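You operate a simulated robot arm through the tools that you are given. There is no shell and no other tool.

You are at the controls of a simulated robot arm. One attempt, no reset.

Task
Clamp the handle plate in the vice and tighten both its bolts.
Fine: jaw up, lever over, then set the torque knob by the job card; one run a bolt; the nut driver goes back in its holder and the plate stays clamped. Set down upright: nut driver.

Only the result counts: the job must be done as asked and must still hold three seconds after the hand-in. Knocking over, shifting, dropping, spilling or breaking anything else fails it.

Robot
A 6-joint arm with a two-finger gripper, fixed in place. Base frame: the origin is on the floor under the middle of its stand, x ahead of it, y to its left, z up. Readings come in m, rad, newtons and seconds.
It reaches about 1.206 m from its shoulder. Its first joint turns from -2.897 to 2.897 rad. Payload 2.45 kg.
The TCP is the grasp point between the finger pads, 0.02 m short of the fingertips. In the tool frame z runs along the fingers and y along their closing line. The gripper opens to 0.14 m; its body begins 0.168 m behind the TCP.
Orientation is that of the tool frame in the base frame, as a unit quaternion [x, y, z, w]. With the fingers straight down and closing along the base's y, the tool's x points along the base's -x, its y along +y and its z along -z.

Tools
- The arm moves only by the tool drive_tool. Its argument "increments" is a list that holds one entry, the list of rows, each a list of 7 numbers: the shift along the base's x, y, z in units of 100 mm (1.0 is 100 mm), then the turn, a rotation vector about the base's x, y, z in units of 45 degrees (1.0 is 45 degrees), then the closure, from 0 (fully open) to 1 (shut). In form: [[[x, y, z, ax, ay, az, claw], ...]]. A call has 1 to 20 rows; each row is the pose to reach, as a shift and turn from the pose commanded when the call began. A call with a number of a shift or a turn outside -1 to 1 is refused whole. Each row takes 0.2 s and may step no farther than 0.05 m and 0.15 rad from the row before; otherwise, or with a gripper value out of range, the whole call is refused. A pose out of reach is approached as far as the arm can. The call stops where the force on the tool passes 50 N (or 10 N more than at its start, if that is more) or the arm is blocked; 0.2 s more then pass. Each finger travels about 0.045 m/s and halts on what it meets, pressing with about 36 N; the grip force reading is that of the motor and also rises with nothing between the fingers. The clock runs only during rows and for 0.2 s after the last one: add rows that repeat a pose to give the fingers time. The reply holds the time, the measured pose of the TCP, the force on the tool along the base axes, the opening and the grip force, in the units named above and with some noise, with the torque about the TCP (base axes, N m) and any sound that the robot's microphone picked up.
- Cameras (640 x 400 px; columns grow to the right, rows downward): "scene" is fixed at [0.2145, -0.6576, 1.3931]; the picture's right is [0.98, -0.21, 0.00], its down [-0.07, -0.34, -0.94] and it looks along [0.20, 0.92, -0.35] (base axes); focal length 336 px, centre (320, 200). "wrist" rides on the gripper at [0.078, 0.011, -0.209] in the tool frame; the picture's right is [-0.14, 0.99, 0.00], its down [-0.92, -0.13, -0.37] and it looks along [-0.37, -0.05, 0.93] (tool axes); focal length 280 px, centre (320, 200). There is no depth. A picture from a camera that has moved, and an enlarged one, comes with that camera's place and axes in the base frame and with its lens. The place of the scene camera against the robot may be out by one fixed shift of up to 0.025 m in any direction.
- camera(camera): a new picture of that camera. The clock stands still meanwhile.
- inspect(camera, box): a new picture of the part [left, top, right, bottom] of that camera's present view, enlarged. The clock stands still meanwhile.
- close_job(): hands the job in; it is judged then, once.

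Nothing tells you positions but the pictures and the camera data. Unless the task says otherwise, let go and move clear before handing in.

The tools are called after ">>>" as name(argument=value, ...) on one line, values as JSON. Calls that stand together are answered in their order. drive_tool: Moves the arm, as the interface text tells. Its arguments: {"type":"object","properties":{"increments":{"type":"array"}},"required":["increments"]} The other tools are called the same way: camera (camera) takes a picture; inspect (camera, box) takes an enlarged picture of a part of a camera's view; close_job () hands the job in.

At the start:

```text
clock: 0.0
eef_pos: [0.3165, 0.3947, 1.1286]
tool_rot: [0.0, 1.0, 0.001, 0.0]
wrist_force: [0.3, 0.1, 0.4]
torque: [-0.03, 0.0, -0.03]
opening: 0.14
finger_force: 0.1
```

scene: 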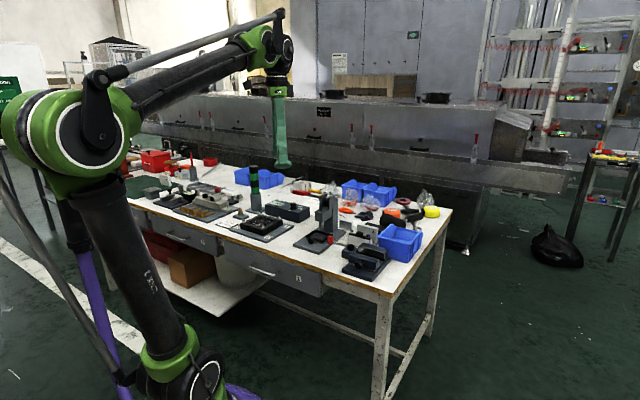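
wrist: 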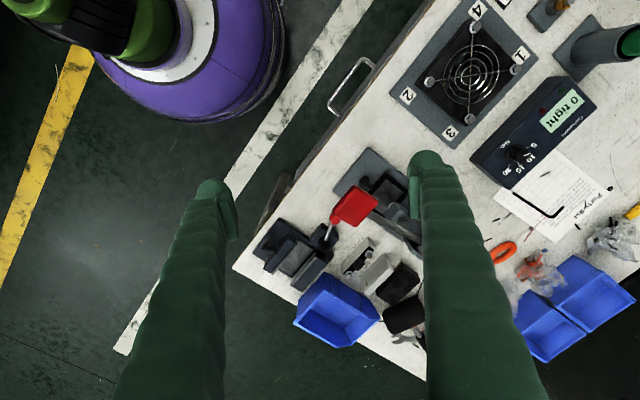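

I see a bench with a vice with a red lever, a fan fixture, a controller box with a knob, a job card, and a nut driver in a holder. I'll look at them more closely before moving.

>>> inspect(camera="scene", box=[220, 160, 460, 310])

>>> inspect(camera="scene", box=[120, 140, 280, 240])

>>> inspect(camera="wrist", box=[380, 0, 640, 170])

>>> inspect(camera="wrist", box=[230, 130, 440, 360])

>>> inspect(camera="wrist", box=[460, 70, 640, 270])

```text
2.67 times, centred on (340, 235) of scene
camera zoom: at [0.2145, -0.6576, 1.3931], right [0.98, -0.21, 0.0], down [-0.07, -0.34, -0.94], along [0.2, 0.92, -0.35], focal length 895 px, centre (267, 107)
```

zoom: 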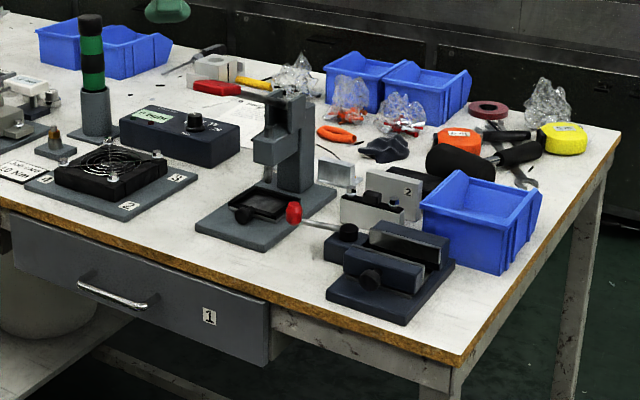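

```text
4.00 times, centred on (200, 190) of scene
camera zoom: at [0.2145, -0.6576, 1.3931], right [0.98, -0.21, 0.0], down [-0.07, -0.34, -0.94], along [0.2, 0.92, -0.35], focal length 1343 px, centre (800, 240)
```

zoom: 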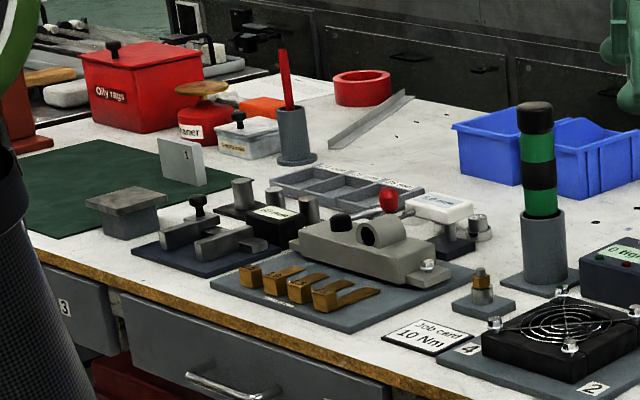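

```text
2.35 times, centred on (510, 85) of wrist
camera zoom: at [0.2379, 0.4059, 1.3391], right [0.14, 0.99, 0.0], down [0.92, -0.13, 0.37], along [0.37, -0.05, -0.93], focal length 660 px, centre (-127, 471)
```

zoom: 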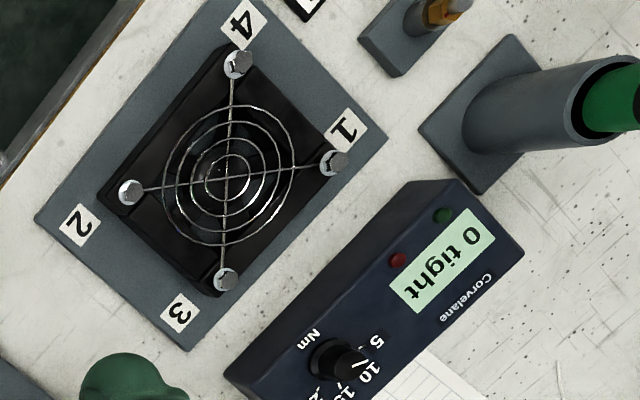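

```text
1.74 times, centred on (335, 245) of wrist
camera zoom: at [0.2379, 0.4059, 1.3391], right [0.14, 0.99, 0.0], down [0.92, -0.13, 0.37], along [0.37, -0.05, -0.93], focal length 488 px, centre (294, 122)
```

zoom: 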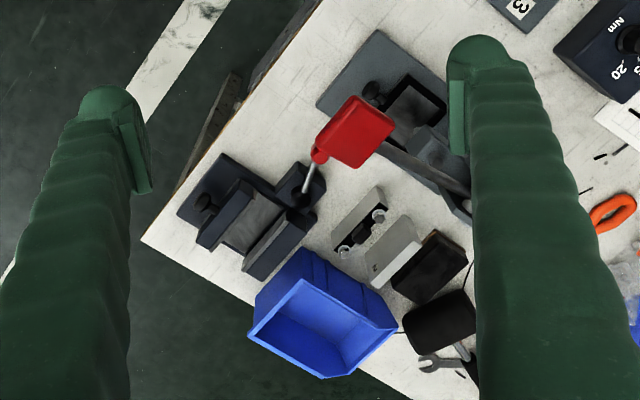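

```text
2.00 times, centred on (550, 170) of wrist
camera zoom: at [0.2379, 0.4059, 1.3391], right [0.14, 0.99, 0.0], down [0.92, -0.13, 0.37], along [0.37, -0.05, -0.93], focal length 561 px, centre (-140, 260)
```

zoom: 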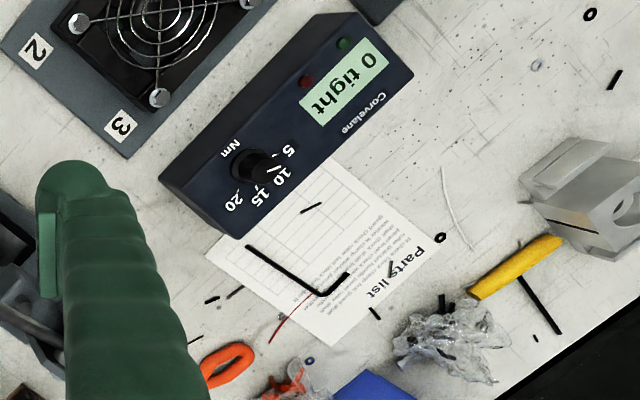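

I can see a vice at the near right end and a second one on the left. There are candidate plates beside each, and the job card seems to read 10 Nm. I'll zoom in further on these before moving.

>>> inspect(camera="scene", box=[330, 220, 400, 285])

>>> inspect(camera="scene", box=[330, 205, 400, 250])

>>> inspect(camera="wrist", box=[240, 190, 340, 290])

>>> inspect(camera="wrist", box=[330, 220, 430, 350])

>>> inspect(camera="scene", box=[140, 150, 220, 225])

>>> inspect(camera="scene", box=[205, 200, 255, 240])

```text
6.15 times, centred on (365, 252) of scene
camera zoom: at [0.2145, -0.6576, 1.3931], right [0.98, -0.21, 0.0], down [-0.07, -0.34, -0.94], along [0.2, 0.92, -0.35], focal length 2066 px, centre (43, -123)
```

zoom: 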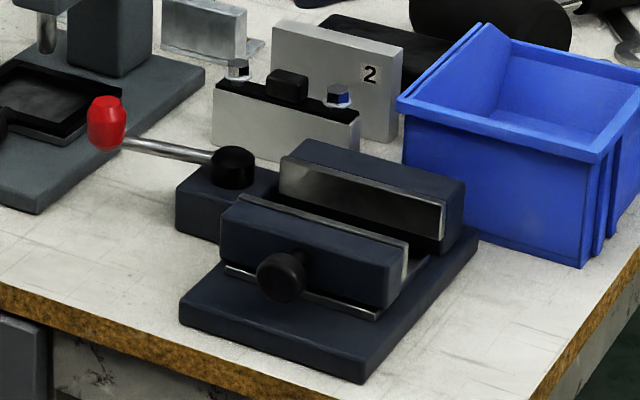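

```text
8.89 times, centred on (365, 228) of scene
camera zoom: at [0.2145, -0.6576, 1.3931], right [0.98, -0.21, 0.0], down [-0.07, -0.34, -0.94], along [0.2, 0.92, -0.35], focal length 2984 px, centre (-80, -44)
```

zoom: 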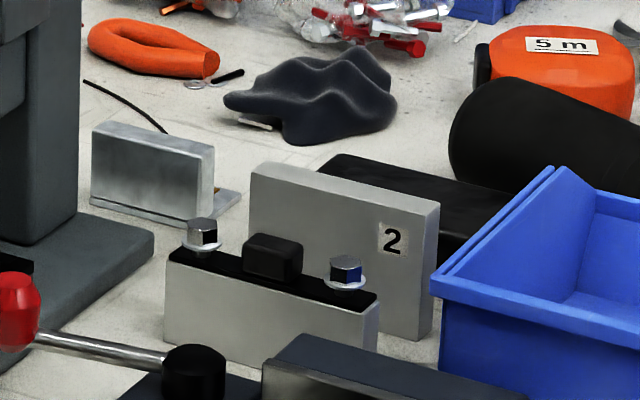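

```text
4.00 times, centred on (290, 240) of wrist
camera zoom: at [0.2379, 0.4059, 1.3391], right [0.14, 0.99, 0.0], down [0.92, -0.13, 0.37], along [0.37, -0.05, -0.93], focal length 1122 px, centre (440, 40)
```

zoom: 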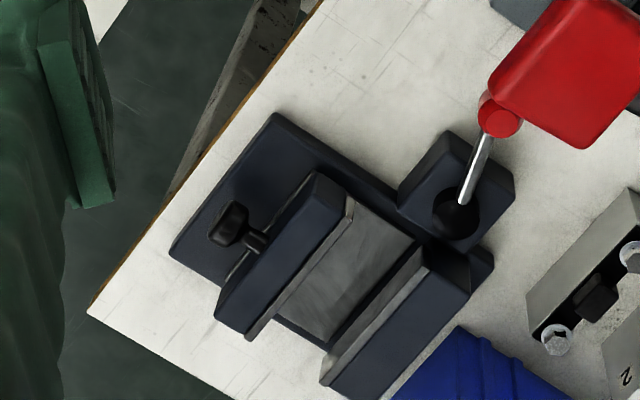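

```text
3.08 times, centred on (380, 285) of wrist
camera zoom: at [0.2379, 0.4059, 1.3391], right [0.14, 0.99, 0.0], down [0.92, -0.13, 0.37], along [0.37, -0.05, -0.93], focal length 863 px, centre (135, -62)
```

zoom: 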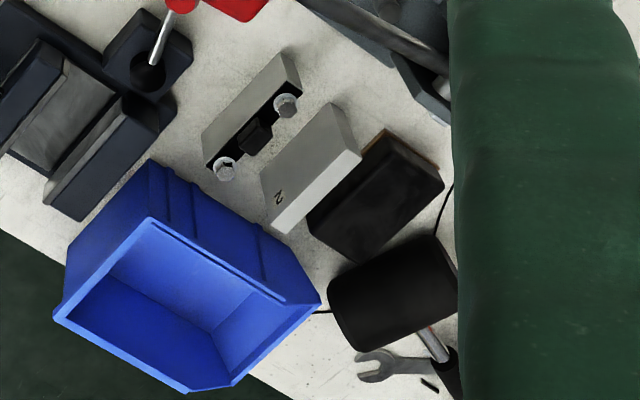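

```text
5.33 times, centred on (180, 188) of scene
camera zoom: at [0.2145, -0.6576, 1.3931], right [0.98, -0.21, 0.0], down [-0.07, -0.34, -0.94], along [0.2, 0.92, -0.35], focal length 1790 px, centre (1067, 267)
```

zoom: 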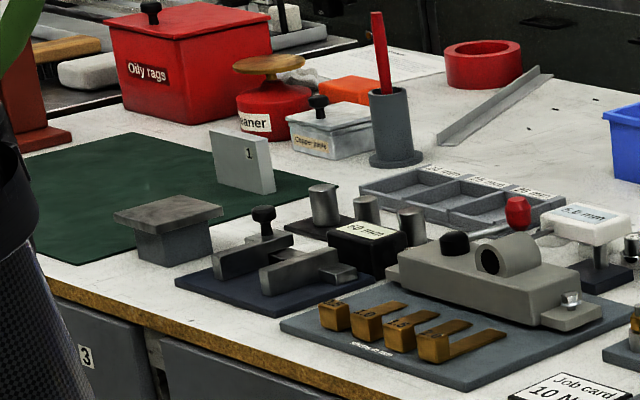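

```text
10.00 times, centred on (230, 220) of scene
camera zoom: at [0.2145, -0.6576, 1.3931], right [0.98, -0.21, 0.0], down [-0.07, -0.34, -0.94], along [0.2, 0.92, -0.35], focal length 3357 px, centre (1220, 0)
```

zoom: 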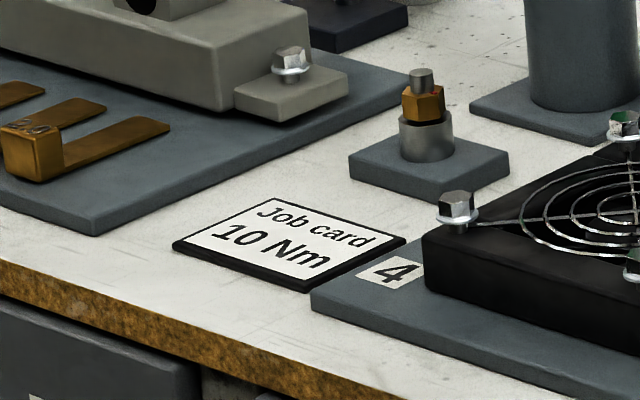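

The handle plate looks like the upright grey plate with a black top, two hex bolts and a small handle block, standing between the vice and plate "2". The job card says 10 Nm. I'll move the arm for a second view so I can triangulate the heights.

>>> drive_tool(increments=[[[0.0, -0.5, 0.0, 0, 0, 0, 0], [0.0, -1.0, 0.0, 0, 0, 0, 0]]])

>>> camera(camera="wrist")

```text
clock: 0.6
eef_pos: [0.3182, 0.2958, 1.1271]
tool_rot: [-0.001, 1.0, 0.0, -0.001]
wrist_force: [-1.0, 0.3, 0.9]
torque: [-0.06, 0.1, 0.0]
opening: 0.14
finger_force: 0.0
```

```text
taken
camera wrist: at [0.2391, 0.3062, 1.3382], right [0.14, 0.99, 0.0], down [0.92, -0.13, 0.37], along [0.37, -0.05, -0.93], focal length 280 px, centre (320, 200)
```

wrist: 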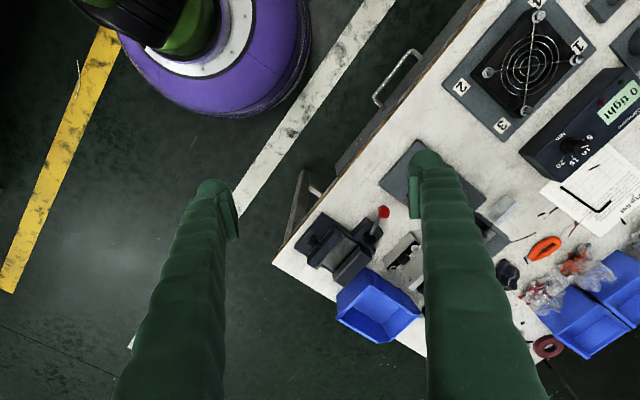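

>>> inspect(camera="scene", box=[280, 180, 380, 250])

>>> inspect(camera="wrist", box=[270, 180, 430, 300])

>>> camera(camera="scene")

```text
5.71 times, centred on (330, 215) of scene
camera zoom: at [0.2145, -0.6576, 1.3931], right [0.98, -0.21, 0.0], down [-0.07, -0.34, -0.94], along [0.2, 0.92, -0.35], focal length 1918 px, centre (263, 114)
```

zoom: 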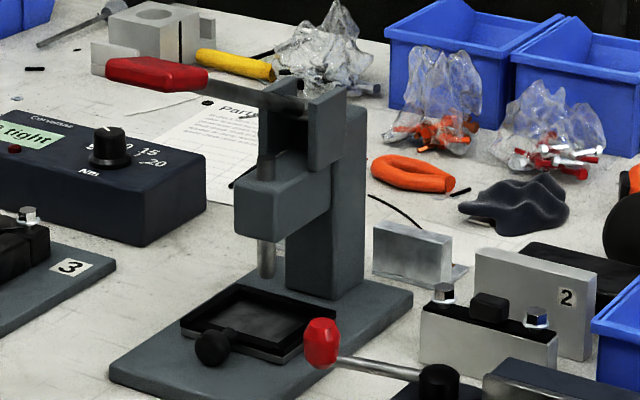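

```text
3.33 times, centred on (350, 240) of wrist
camera zoom: at [0.2391, 0.3062, 1.3382], right [0.14, 0.99, 0.0], down [0.92, -0.13, 0.37], along [0.37, -0.05, -0.93], focal length 935 px, centre (220, 67)
```

zoom: 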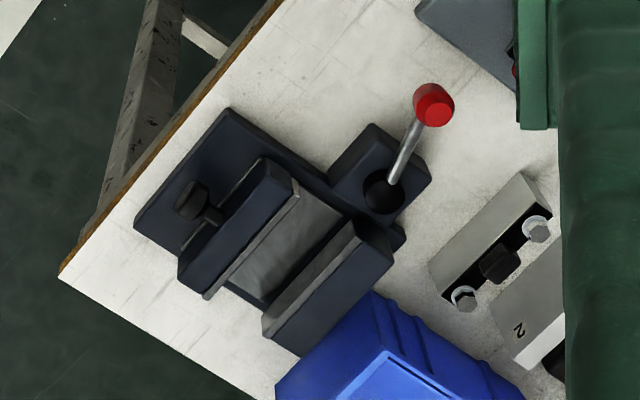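

```text
taken
```

scene: 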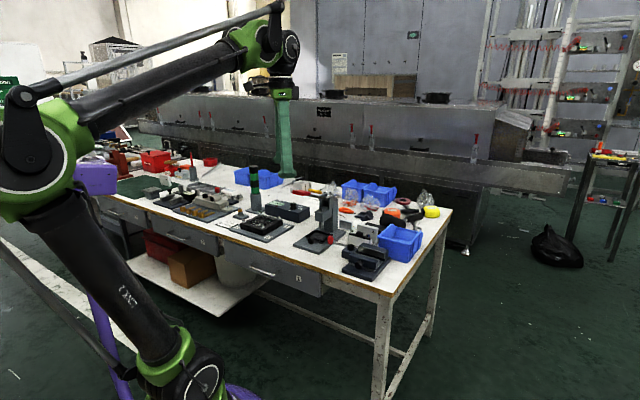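

The tall press with the red handle near (0.38, 0.43, 1.01) is an obstacle to stay clear of. The vice pivot triangulates to about (0.56, 0.37, 0.79) and the handle plate bolts to about (0.60, 0.44, 0.825). I'll move closer for better views.

>>> drive_tool(increments=[[[0.45, 0.0, 0.0, 0, 0, 0, 0], [0.9, 0.0, 0.0, 0, 0, 0, 0]]])

>>> drive_tool(increments=[[[0.45, 0.0, -0.2, 0, 0, 0, 0], [0.9, 0.0, -0.4, 0, 0, 0, 0]]])

>>> camera(camera="wrist")

>>> camera(camera="scene")

```text
clock: 1.2
eef_pos: [0.4079, 0.2955, 1.1288]
tool_rot: [0.0, 1.0, 0.0, 0.0]
wrist_force: [-0.6, -0.1, 0.7]
torque: [0.03, -0.06, 0.0]
opening: 0.14
finger_force: 0.0
```

```text
clock: 1.8
eef_pos: [0.4962, 0.2952, 1.0876]
tool_rot: [-0.001, 1.0, 0.001, 0.0]
wrist_force: [0.6, -0.5, 0.4]
torque: [0.01, -0.07, -0.02]
opening: 0.14
finger_force: 0.1
```

```text
taken
camera wrist: at [0.4174, 0.3066, 1.2986], right [0.14, 0.99, 0.0], down [0.92, -0.13, 0.37], along [0.37, -0.05, -0.93], focal length 280 px, centre (320, 200)
```

wrist: 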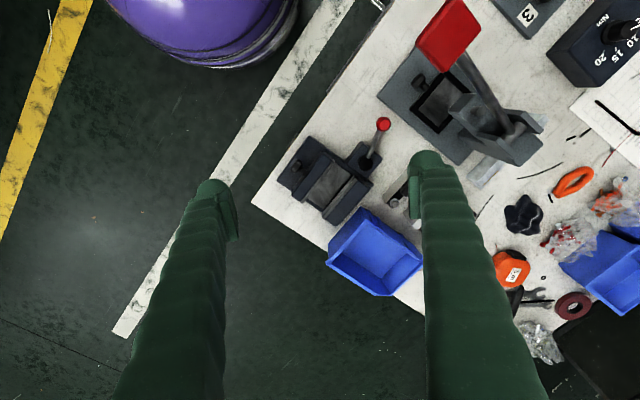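

```text
taken
```

scene: 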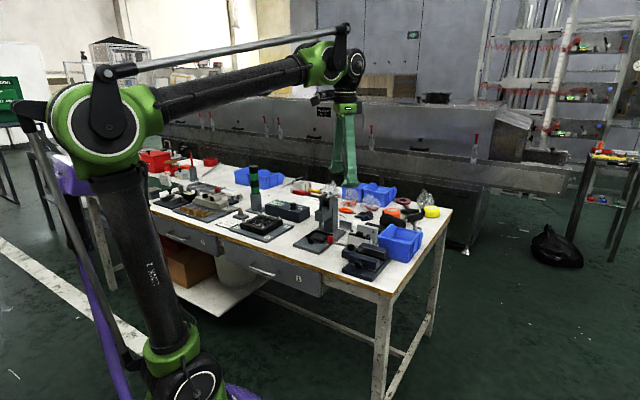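

>>> inspect(camera="wrist", box=[240, 100, 440, 225])

>>> inspect(camera="wrist", box=[370, 0, 570, 200])

```text
3.20 times, centred on (340, 162) of wrist
camera zoom: at [0.4174, 0.3066, 1.2986], right [0.14, 0.99, 0.0], down [0.92, -0.13, 0.37], along [0.37, -0.05, -0.93], focal length 897 px, centre (256, 320)
```

zoom: 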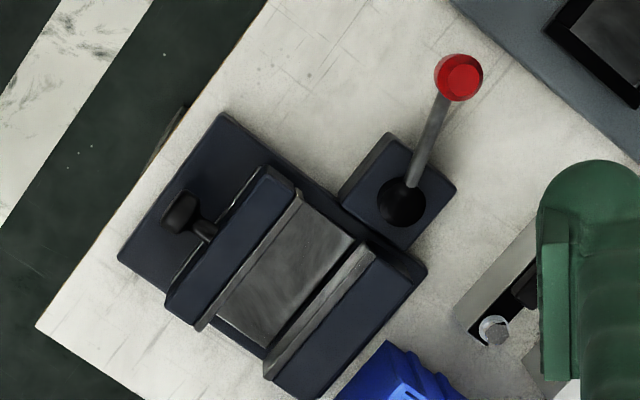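

```text
2.00 times, centred on (470, 100) of wrist
camera zoom: at [0.4174, 0.3066, 1.2986], right [0.14, 0.99, 0.0], down [0.92, -0.13, 0.37], along [0.37, -0.05, -0.93], focal length 561 px, centre (20, 400)
```

zoom: 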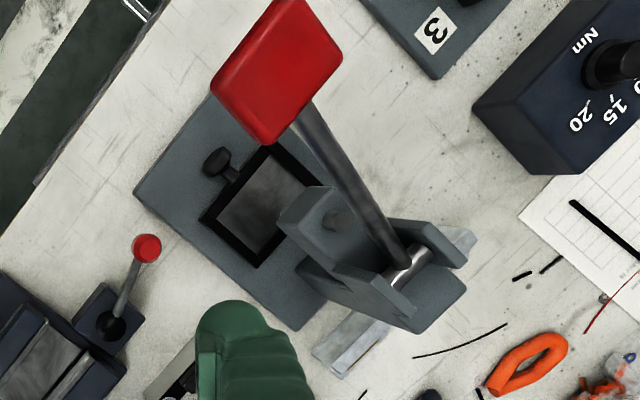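

The vice jaws run about 45° to the base axes, with jaw travel along roughly (0.70, 0.715). I'll turn the gripper about −44° to match and move above the vice and plate, staying above the press.

>>> drive_tool(increments=[[[0.0, 0.1, 0.1, 0, 0, -0.165, 0], [0.0, 0.2, 0.2, 0, 0, -0.33, 0], [0.0, 0.4, 0.3, 0, 0, -0.495, 0], [0.0, 0.6, 0.4, 0, 0, -0.66, 0], [0.0, 0.8, 0.4, 0, 0, -0.82, 0], [0.0, 1.0, 0.4, 0, 0, -0.987, 0]]])

>>> drive_tool(increments=[[[0.0, 0.3, 0.0, 0, 0, 0, 0], [0.0, 0.5, 0.0, 0, 0, 0, 0]]])

>>> camera(camera="wrist")

>>> inspect(camera="wrist", box=[220, 120, 420, 320])

```text
clock: 3.2
eef_pos: [0.497, 0.3957, 1.1292]
tool_rot: [0.378, 0.926, 0.0, 0.0]
wrist_force: [-0.1, -0.3, -0.4]
torque: [0.02, 0.02, 0.03]
opening: 0.1401
finger_force: 0.0
```

```text
clock: 3.8
eef_pos: [0.4969, 0.4452, 1.1291]
tool_rot: [0.378, 0.926, 0.0, 0.0]
wrist_force: [0.3, 0.9, 0.6]
torque: [0.03, -0.01, 0.02]
opening: 0.1399
finger_force: 0.1
```

```text
taken
camera wrist: at [0.4474, 0.5074, 1.339], right [0.79, 0.61, 0.0], down [0.57, -0.74, 0.37], along [0.23, -0.29, -0.93], focal length 280 px, centre (320, 200)
```

wrist: 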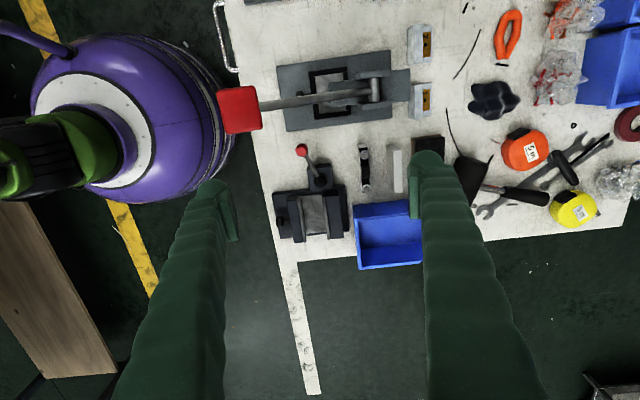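

```text
2.00 times, centred on (320, 220) of wrist
camera zoom: at [0.4474, 0.5074, 1.339], right [0.79, 0.61, 0.0], down [0.57, -0.74, 0.37], along [0.23, -0.29, -0.93], focal length 561 px, centre (320, 160)
```

zoom: 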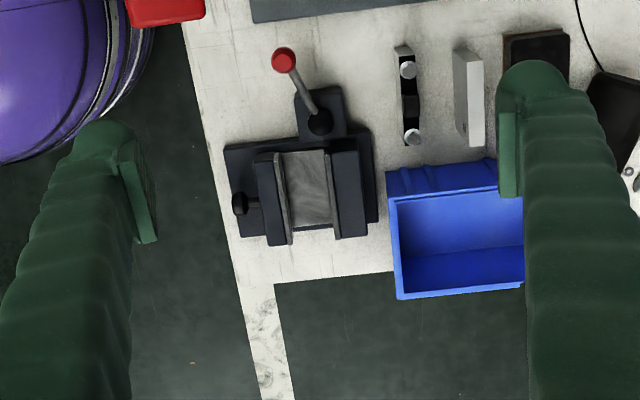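

>>> inspect(camera="wrist", box=[265, 135, 365, 250])

>>> inspect(camera="wrist", box=[340, 130, 430, 200])

>>> inspect(camera="wrist", box=[210, 40, 450, 140])

```text
3.48 times, centred on (315, 192) of wrist
camera zoom: at [0.4474, 0.5074, 1.339], right [0.79, 0.61, 0.0], down [0.57, -0.74, 0.37], along [0.23, -0.29, -0.93], focal length 975 px, centre (337, 226)
```

zoom: 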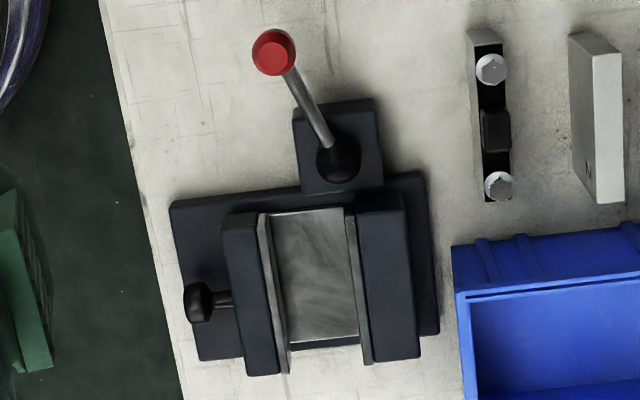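

```text
5.71 times, centred on (385, 165) of wrist
camera zoom: at [0.4474, 0.5074, 1.339], right [0.79, 0.61, 0.0], down [0.57, -0.74, 0.37], along [0.23, -0.29, -0.93], focal length 1602 px, centre (-51, 400)
```

zoom: 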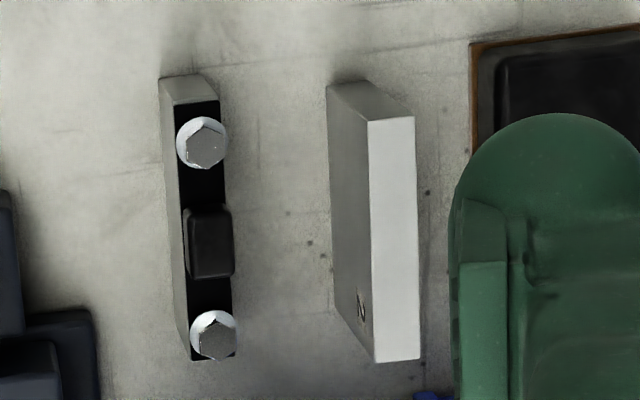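

```text
2.67 times, centred on (330, 90) of wrist
camera zoom: at [0.4474, 0.5074, 1.339], right [0.79, 0.61, 0.0], down [0.57, -0.74, 0.37], along [0.23, -0.29, -0.93], focal length 748 px, centre (293, 493)
```

zoom: 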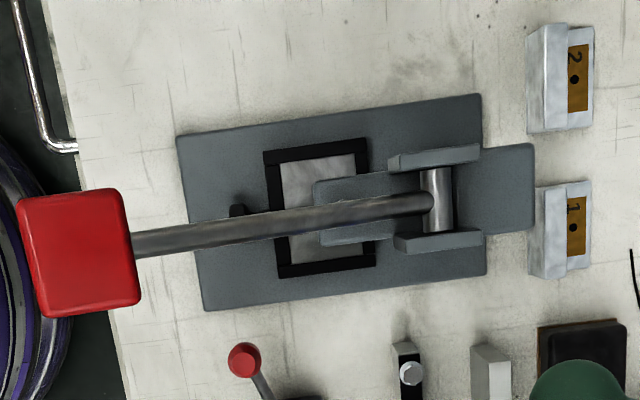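

>>> drive_tool(increments=[[[0.35, -0.35, 0.0, 0, 0, 0, 0], [0.7, -0.7, 0.0, 0, 0, 0, 0], [0.7, -0.7, 0.0, 0, 0, 0, 0]]])

>>> camera(camera="wrist")

>>> inspect(camera="wrist", box=[240, 80, 400, 200])

>>> inspect(camera="wrist", box=[340, 90, 430, 160])

```text
clock: 4.6
eef_pos: [0.5669, 0.3755, 1.128]
tool_rot: [0.378, 0.926, 0.0, -0.001]
wrist_force: [-0.4, -1.0, -0.7]
torque: [-0.02, -0.02, -0.01]
opening: 0.1403
finger_force: 0.0
```

```text
taken
camera wrist: at [0.5173, 0.4375, 1.3387], right [0.79, 0.61, 0.0], down [0.57, -0.74, 0.37], along [0.23, -0.29, -0.93], focal length 280 px, centre (320, 200)
```

wrist: 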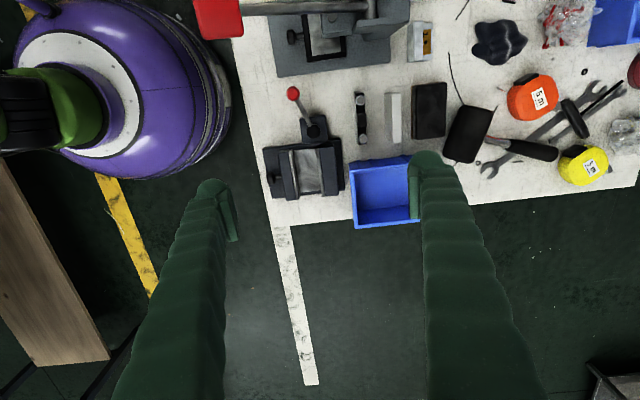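

```text
3.33 times, centred on (320, 140) of wrist
camera zoom: at [0.5173, 0.4375, 1.3387], right [0.79, 0.61, 0.0], down [0.57, -0.74, 0.37], along [0.23, -0.29, -0.93], focal length 935 px, centre (320, 400)
```

zoom: 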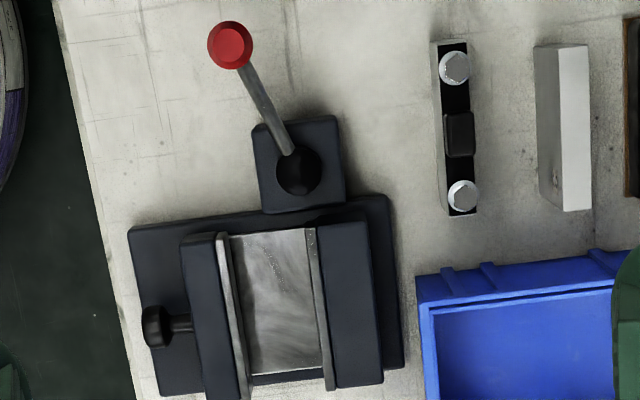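

```text
5.71 times, centred on (385, 125) of wrist
camera zoom: at [0.5173, 0.4375, 1.3387], right [0.79, 0.61, 0.0], down [0.57, -0.74, 0.37], along [0.23, -0.29, -0.93], focal length 1602 px, centre (-51, 629)
```

zoom: 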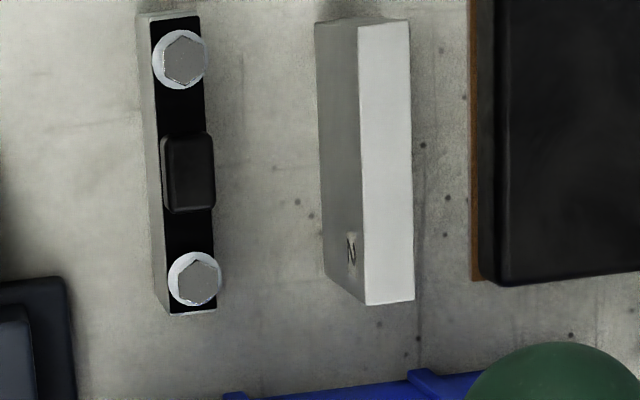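

The handle plate top triangulates to z≈0.80, with the handle centre near (0.611, 0.4405). Plate "2" is close behind it, so I need the finger thickness. I'll look at the gripper itself.

>>> drive_tool(increments=[[[0.0, 0.0, 0.0, 0, 0, -0.029, 0.3], [0.0, 0.0, 0.0, 0, 0, -0.029, 0.6], [0, 0, 0, 0, 0, -0.029, 0.6], [0, 0, 0, 0, 0, -0.029, 0.6], [0, 0, 0, 0, 0, -0.029, 0.6], [0, 0, 0, 0, 0, -0.029, 0.6]]])

>>> camera(camera="wrist")

>>> inspect(camera="scene", box=[310, 60, 430, 210])

```text
clock: 6.0
eef_pos: [0.567, 0.375, 1.1282]
tool_rot: [0.388, 0.922, 0.0, 0.0]
wrist_force: [0.5, -0.4, 0.3]
torque: [-0.05, -0.02, -0.01]
opening: 0.0558
finger_force: 0.0
```

```text
taken
camera wrist: at [0.5189, 0.4387, 1.3387], right [0.8, 0.59, 0.0], down [0.55, -0.75, 0.37], along [0.22, -0.3, -0.93], focal length 280 px, centre (320, 200)
```

wrist: 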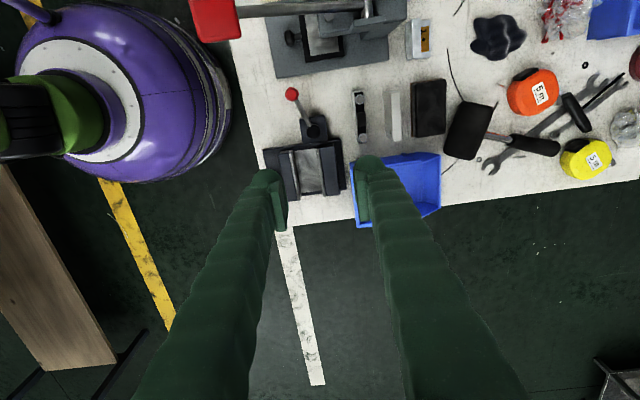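

```text
2.67 times, centred on (370, 135) of scene
camera zoom: at [0.2145, -0.6576, 1.3931], right [0.98, -0.21, 0.0], down [-0.07, -0.34, -0.94], along [0.2, 0.92, -0.35], focal length 895 px, centre (187, 373)
```

zoom: 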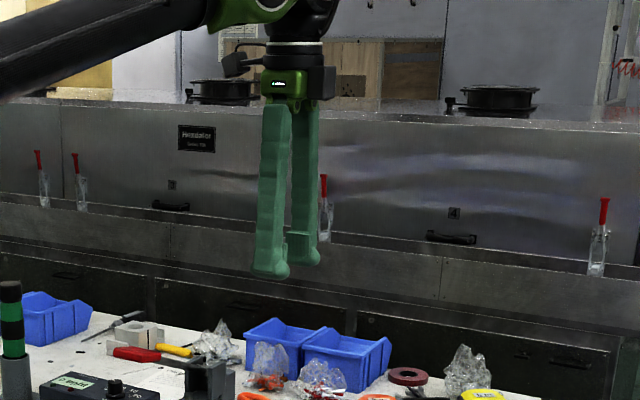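

>>> inspect(camera="scene", box=[395, 125, 445, 175])

>>> inspect(camera="scene", box=[390, 80, 450, 170])

>>> inspect(camera="wrist", box=[240, 130, 420, 270])

```text
8.00 times, centred on (420, 150) of scene
camera zoom: at [0.2145, -0.6576, 1.3931], right [0.98, -0.21, 0.0], down [-0.07, -0.34, -0.94], along [0.2, 0.92, -0.35], focal length 2686 px, centre (-480, 600)
```

zoom: 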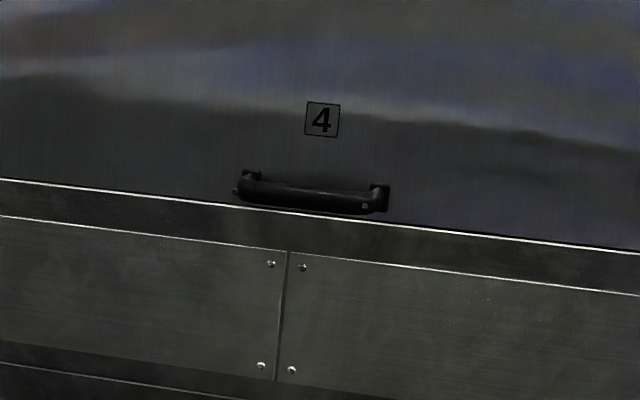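

```text
4.44 times, centred on (420, 125) of scene
camera zoom: at [0.2145, -0.6576, 1.3931], right [0.98, -0.21, 0.0], down [-0.07, -0.34, -0.94], along [0.2, 0.92, -0.35], focal length 1492 px, centre (-124, 533)
```

zoom: 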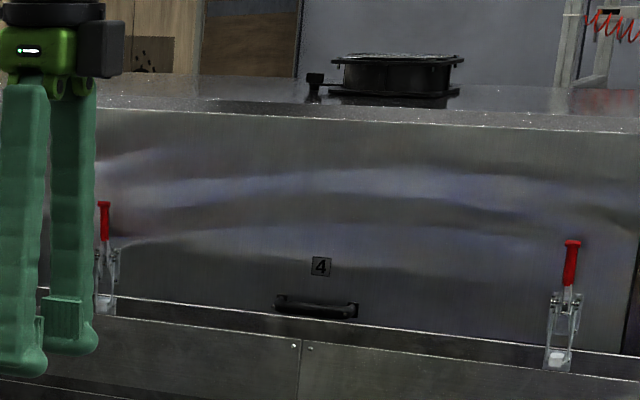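

```text
2.86 times, centred on (330, 200) of wrist
camera zoom: at [0.5189, 0.4387, 1.3387], right [0.8, 0.59, 0.0], down [0.55, -0.75, 0.37], along [0.22, -0.3, -0.93], focal length 801 px, centre (291, 200)
```

zoom: 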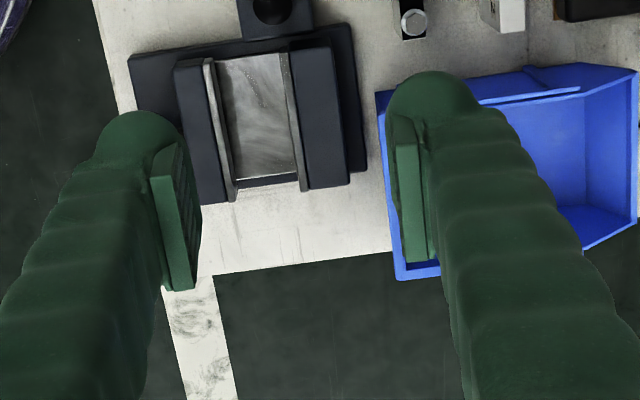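

>>> inspect(camera="scene", box=[395, 130, 396, 131])

>>> inspect(camera="scene", box=[395, 120, 440, 175])

>>> inspect(camera="scene", box=[390, 130, 410, 145])

>>> camera(camera="scene")

```text
16.00 times, centred on (396, 130) of scene
camera zoom: at [0.2145, -0.6576, 1.3931], right [0.98, -0.21, 0.0], down [-0.07, -0.34, -0.94], along [0.2, 0.92, -0.35], focal length 5371 px, centre (-888, 1312)
```

zoom: 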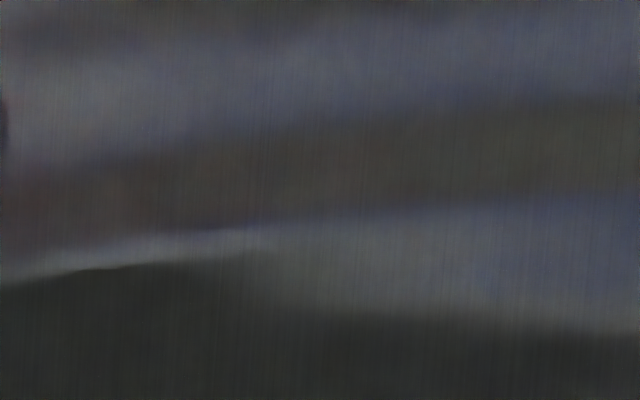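

```text
7.27 times, centred on (418, 148) of scene
camera zoom: at [0.2145, -0.6576, 1.3931], right [0.98, -0.21, 0.0], down [-0.07, -0.34, -0.94], along [0.2, 0.92, -0.35], focal length 2442 px, centre (-389, 582)
```

zoom: 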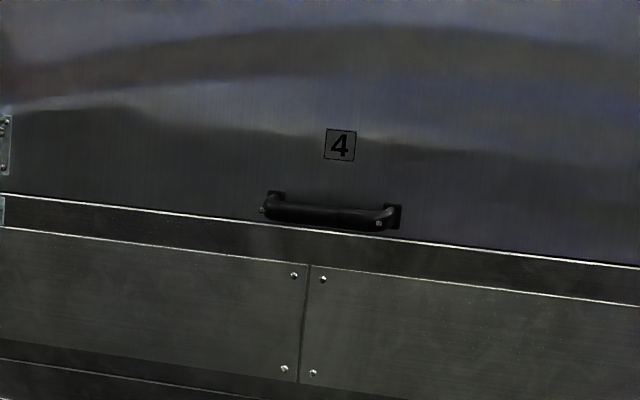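

```text
16.00 times, centred on (400, 138) of scene
camera zoom: at [0.2145, -0.6576, 1.3931], right [0.98, -0.21, 0.0], down [-0.07, -0.34, -0.94], along [0.2, 0.92, -0.35], focal length 5371 px, centre (-960, 1200)
```

zoom: 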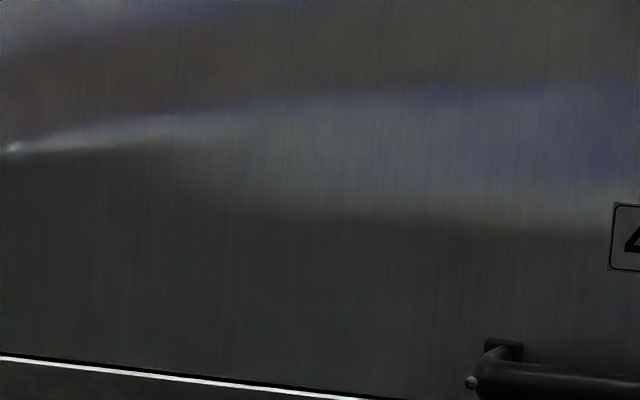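

```text
taken
```

scene: 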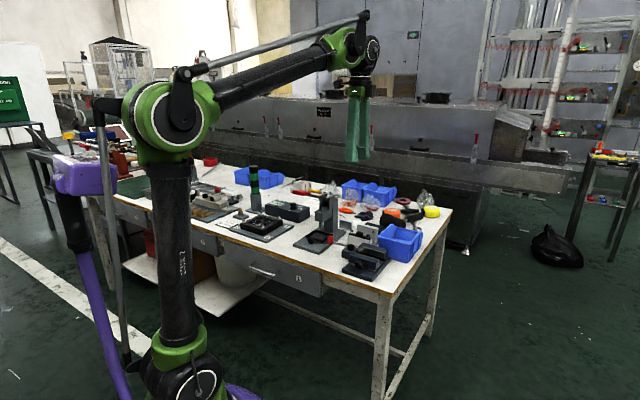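

>>> inspect(camera="scene", box=[330, 80, 390, 170])

>>> inspect(camera="scene", box=[335, 130, 380, 170])

```text
4.44 times, centred on (360, 125) of scene
camera zoom: at [0.2145, -0.6576, 1.3931], right [0.98, -0.21, 0.0], down [-0.07, -0.34, -0.94], along [0.2, 0.92, -0.35], focal length 1492 px, centre (142, 533)
```

zoom: 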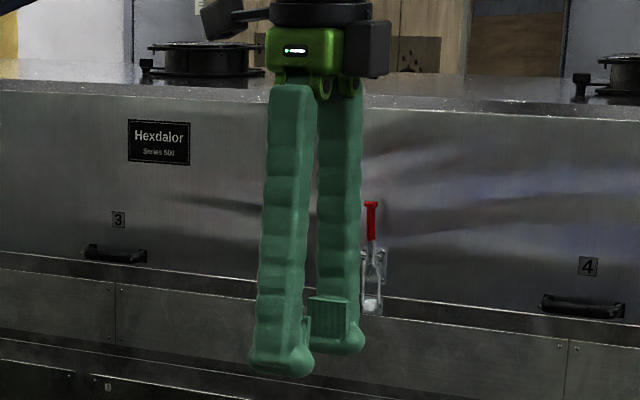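

```text
10.00 times, centred on (358, 150) of scene
camera zoom: at [0.2145, -0.6576, 1.3931], right [0.98, -0.21, 0.0], down [-0.07, -0.34, -0.94], along [0.2, 0.92, -0.35], focal length 3357 px, centre (-55, 700)
```

zoom: 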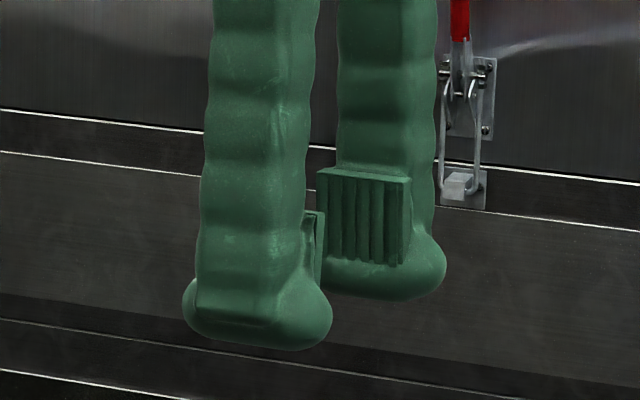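

Each finger is about 28 mm thick. With a 27 mm opening centred on the handle, they fit between the handle plate and plate "2". I'll move above the handle and check alignment from the wrist camera.

>>> drive_tool(increments=[[[0.22, 0.32, 0.0, 0, 0, 0, 0.7], [0.44, 0.65, 0.0, 0, 0, 0, 0.807], [0.44, 0.65, 0.0, 0, 0, 0, 0.807], [0.44, 0.65, 0.0, 0, 0, 0, 0.807]]])

>>> drive_tool(increments=[[[0.0, 0.0, -0.5, 0, 0, 0, 0.807], [0.0, 0.0, -1.0, 0, 0, 0, 0.807], [0.0, 0.0, -1.0, 0, 0, 0, 0.807]]])

>>> camera(camera="wrist")

>>> inspect(camera="wrist", box=[270, 90, 400, 210])

```text
clock: 7.0
eef_pos: [0.6111, 0.4408, 1.1296]
tool_rot: [0.389, 0.921, 0.001, 0.0]
wrist_force: [0.1, -0.4, 0.0]
torque: [0.01, 0.02, 0.01]
opening: 0.0269
finger_force: 0.0
```

```text
clock: 7.8
eef_pos: [0.6118, 0.4396, 1.0286]
tool_rot: [0.388, 0.922, 0.001, 0.001]
wrist_force: [-0.9, 0.4, -0.5]
torque: [0.01, 0.03, 0.0]
opening: 0.0271
finger_force: 0.1
```

```text
taken
camera wrist: at [0.5634, 0.5032, 1.2384], right [0.8, 0.59, 0.0], down [0.55, -0.75, 0.37], along [0.22, -0.3, -0.93], focal length 280 px, centre (320, 200)
```

wrist: 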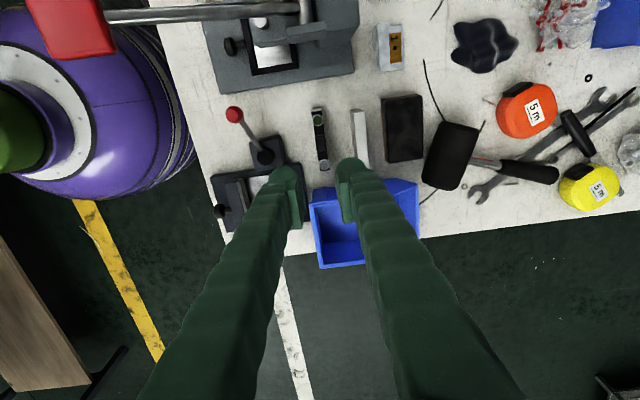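

```text
3.33 times, centred on (335, 150) of wrist
camera zoom: at [0.5634, 0.5032, 1.2384], right [0.8, 0.59, 0.0], down [0.55, -0.75, 0.37], along [0.22, -0.3, -0.93], focal length 935 px, centre (270, 367)
```

zoom: 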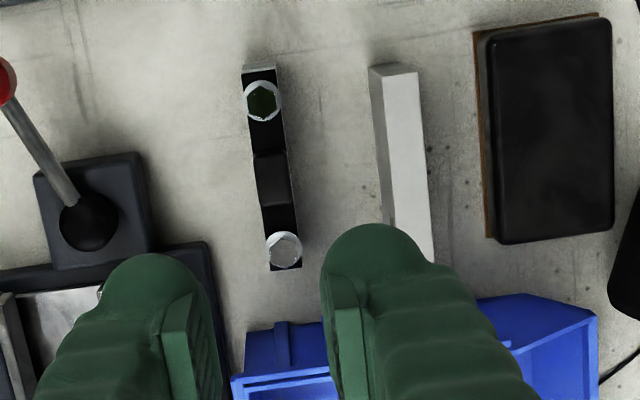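

The handle is centred exactly between the fingers. I'll descend in steps.

>>> drive_tool(increments=[[[0.0, 0.01, -0.4, 0, 0, 0, 0.807], [0.0, 0.01, -0.8, 0, 0, 0, 0.807], [0.0, 0.01, -1.0, 0, 0, 0, 0.807], [0.0, 0.01, -1.0, 0, 0, 0, 0.807]]])

>>> drive_tool(increments=[[[0.0, 0.0, -0.3, 0, 0, 0, 0.807], [0.0, 0.0, -0.6, 0, 0, 0, 0.807], [0.0, 0.0, -0.7, 0, 0, 0, 0.807], [0.0, 0.0, -0.7, 0, 0, 0, 0.807]]])

>>> camera(camera="wrist")

>>> inspect(camera="scene", box=[320, 190, 420, 270])

```text
clock: 8.8
eef_pos: [0.6138, 0.4411, 0.9284]
tool_rot: [0.388, 0.922, 0.001, 0.001]
wrist_force: [0.6, -1.0, 0.2]
torque: [-0.02, 0.0, 0.01]
opening: 0.0268
finger_force: 0.0
```

```text
clock: 9.8
eef_pos: [0.6121, 0.4418, 0.859]
tool_rot: [0.388, 0.922, 0.0, 0.0]
wrist_force: [-0.7, 0.3, 0.3]
torque: [-0.04, -0.04, -0.02]
opening: 0.0269
finger_force: 0.1
```

```text
taken
camera wrist: at [0.5636, 0.5043, 1.0688], right [0.8, 0.59, 0.0], down [0.55, -0.75, 0.37], along [0.22, -0.3, -0.93], focal length 280 px, centre (320, 200)
```

wrist: 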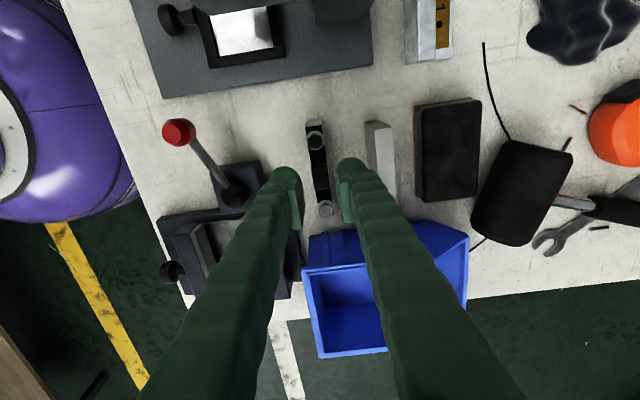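

```text
5.00 times, centred on (370, 230) of scene
camera zoom: at [0.2145, -0.6576, 1.3931], right [0.98, -0.21, 0.0], down [-0.07, -0.34, -0.94], along [0.2, 0.92, -0.35], focal length 1679 px, centre (70, 50)
```

zoom: 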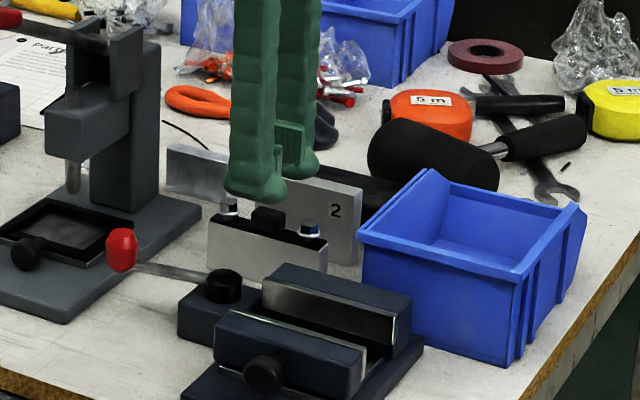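

>>> inspect(camera="wrist", box=[270, 100, 420, 230])

>>> drive_tool(increments=[[[0.0, 0.0, -0.2, 0, 0, 0, 0.807], [0.0, 0.0, -0.4, 0, 0, 0, 0.807], [0.0, 0.0, -0.47, 0, 0, 0, 0.807], [0.0, 0.0, -0.47, 0, 0, 0, 0.807]]])

>>> camera(camera="wrist")

>>> inspect(camera="scene", box=[320, 190, 420, 270])

```text
3.08 times, centred on (345, 165) of wrist
camera zoom: at [0.5636, 0.5043, 1.0688], right [0.8, 0.59, 0.0], down [0.55, -0.75, 0.37], along [0.22, -0.3, -0.93], focal length 863 px, centre (243, 308)
```

zoom: 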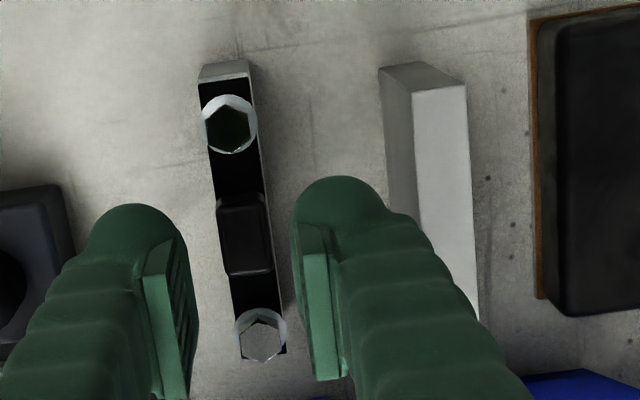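

```text
clock: 10.8
eef_pos: [0.6116, 0.4396, 0.8116]
tool_rot: [0.388, 0.922, 0.0, 0.0]
wrist_force: [-0.4, -1.4, 0.1]
torque: [0.0, -0.03, -0.01]
opening: 0.0272
finger_force: 0.0
```

```text
taken
camera wrist: at [0.5632, 0.5041, 1.0216], right [0.8, 0.59, 0.0], down [0.55, -0.75, 0.37], along [0.22, -0.3, -0.93], focal length 280 px, centre (320, 200)
```

wrist: 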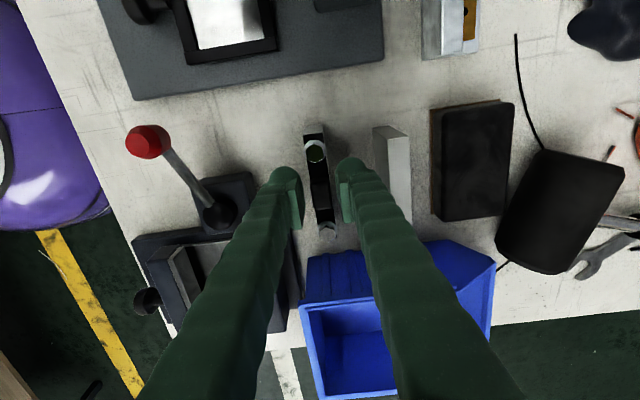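

```text
5.00 times, centred on (370, 230) of scene
camera zoom: at [0.2145, -0.6576, 1.3931], right [0.98, -0.21, 0.0], down [-0.07, -0.34, -0.94], along [0.2, 0.92, -0.35], focal length 1679 px, centre (70, 50)
```

zoom: 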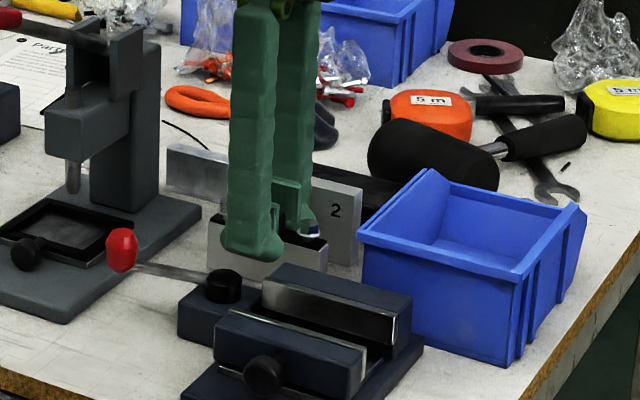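

>>> inspect(camera="wrist", box=[270, 110, 380, 250])

>>> inspect(camera="scene", box=[350, 215, 395, 250])

```text
2.86 times, centred on (325, 180) of wrist
camera zoom: at [0.5632, 0.5041, 1.0216], right [0.8, 0.59, 0.0], down [0.55, -0.75, 0.37], along [0.22, -0.3, -0.93], focal length 801 px, centre (306, 257)
```

zoom: 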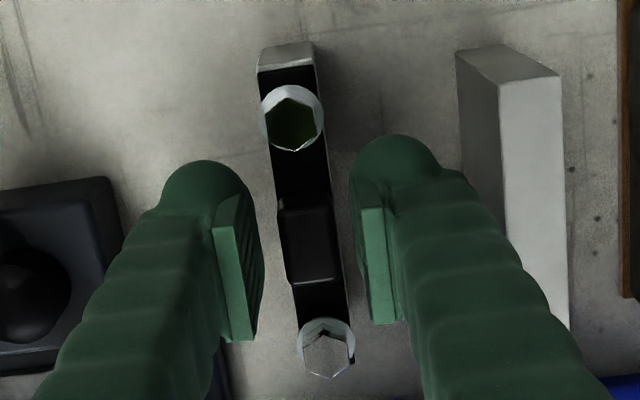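

```text
11.43 times, centred on (372, 232) of scene
camera zoom: at [0.2145, -0.6576, 1.3931], right [0.98, -0.21, 0.0], down [-0.07, -0.34, -0.94], along [0.2, 0.92, -0.35], focal length 3837 px, centre (-280, -171)
```

zoom: 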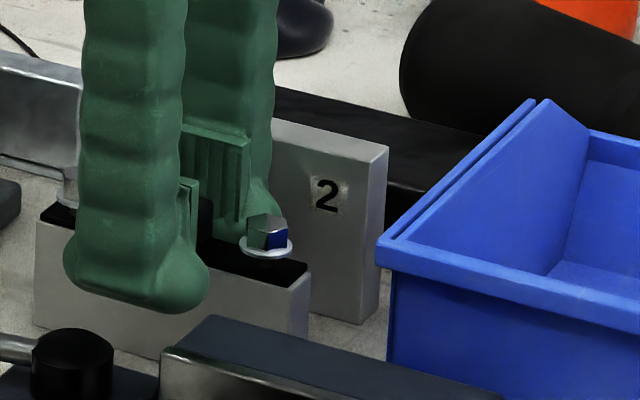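

The pads sit either side of the handle, so I'll close on it.

>>> drive_tool(increments=[[[0, 0, 0, 0, 0, 0, 0.85], [0, 0, 0, 0, 0, 0, 0.9], [0, 0, 0, 0, 0, 0, 1.0], [0, 0, 0, 0, 0, 0, 1.0], [0, 0, 0, 0, 0, 0, 1.0]]])

>>> inspect(camera="wrist", box=[270, 110, 380, 250])

```text
clock: 12.0
eef_pos: [0.6105, 0.4409, 0.8125]
tool_rot: [0.389, 0.921, 0.0, -0.001]
wrist_force: [1.0, 1.2, 6.8]
torque: [-0.02, 0.0, 0.07]
opening: 0.015
finger_force: 36.0
```

```text
2.86 times, centred on (325, 180) of wrist
camera zoom: at [0.5631, 0.504, 1.0219], right [0.8, 0.59, 0.0], down [0.55, -0.75, 0.37], along [0.22, -0.3, -0.93], focal length 801 px, centre (306, 257)
```

zoom: 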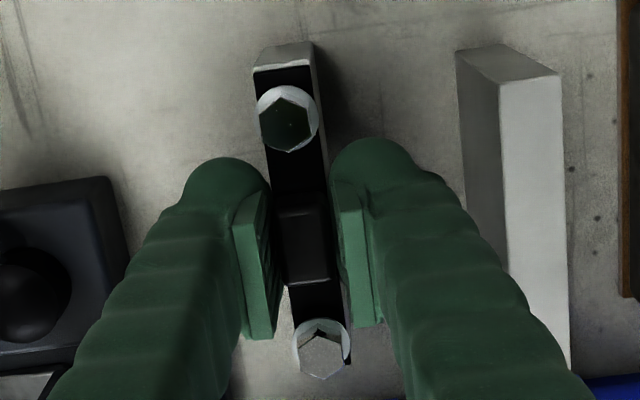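

Opening is 15 mm with 36 N grip, so the handle is held. I'll lift straight up.

>>> drive_tool(increments=[[[0, 0, 0.05, 0, 0, 0, 1.0], [0, 0, 0.2, 0, 0, 0, 1.0], [0, 0, 0.4, 0, 0, 0, 1.0], [0, 0, 0.7, 0, 0, 0, 1.0], [0, 0, 0.7, 0, 0, 0, 1.0]]])

>>> camera(camera="wrist")

>>> inspect(camera="scene", box=[320, 180, 420, 270])

```text
clock: 13.2
eef_pos: [0.6119, 0.4411, 0.8817]
tool_rot: [0.388, 0.922, 0.0, -0.001]
wrist_force: [-0.5, -0.7, -2.0]
torque: [0.02, -0.02, -0.02]
opening: 0.0149
finger_force: 36.4
```

```text
taken
camera wrist: at [0.5634, 0.5039, 1.0924], right [0.8, 0.59, 0.0], down [0.55, -0.75, 0.37], along [0.22, -0.3, -0.93], focal length 280 px, centre (320, 200)
```

wrist: 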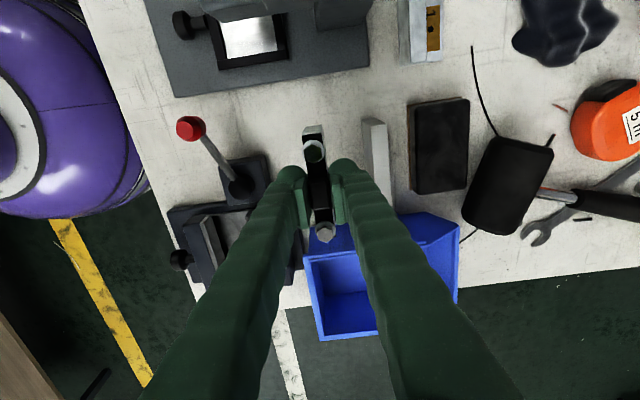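

```text
4.44 times, centred on (370, 225) of scene
camera zoom: at [0.2145, -0.6576, 1.3931], right [0.98, -0.21, 0.0], down [-0.07, -0.34, -0.94], along [0.2, 0.92, -0.35], focal length 1492 px, centre (98, 89)
```

zoom: 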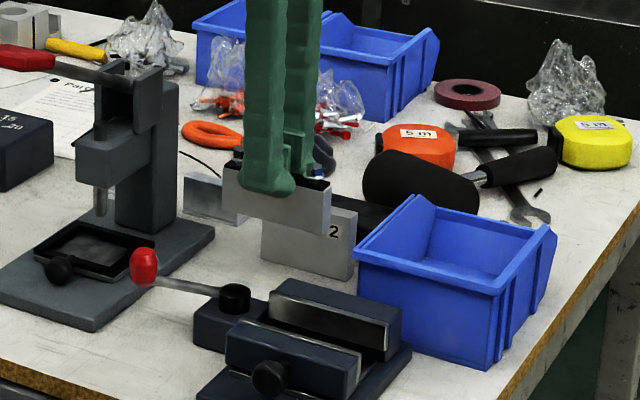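

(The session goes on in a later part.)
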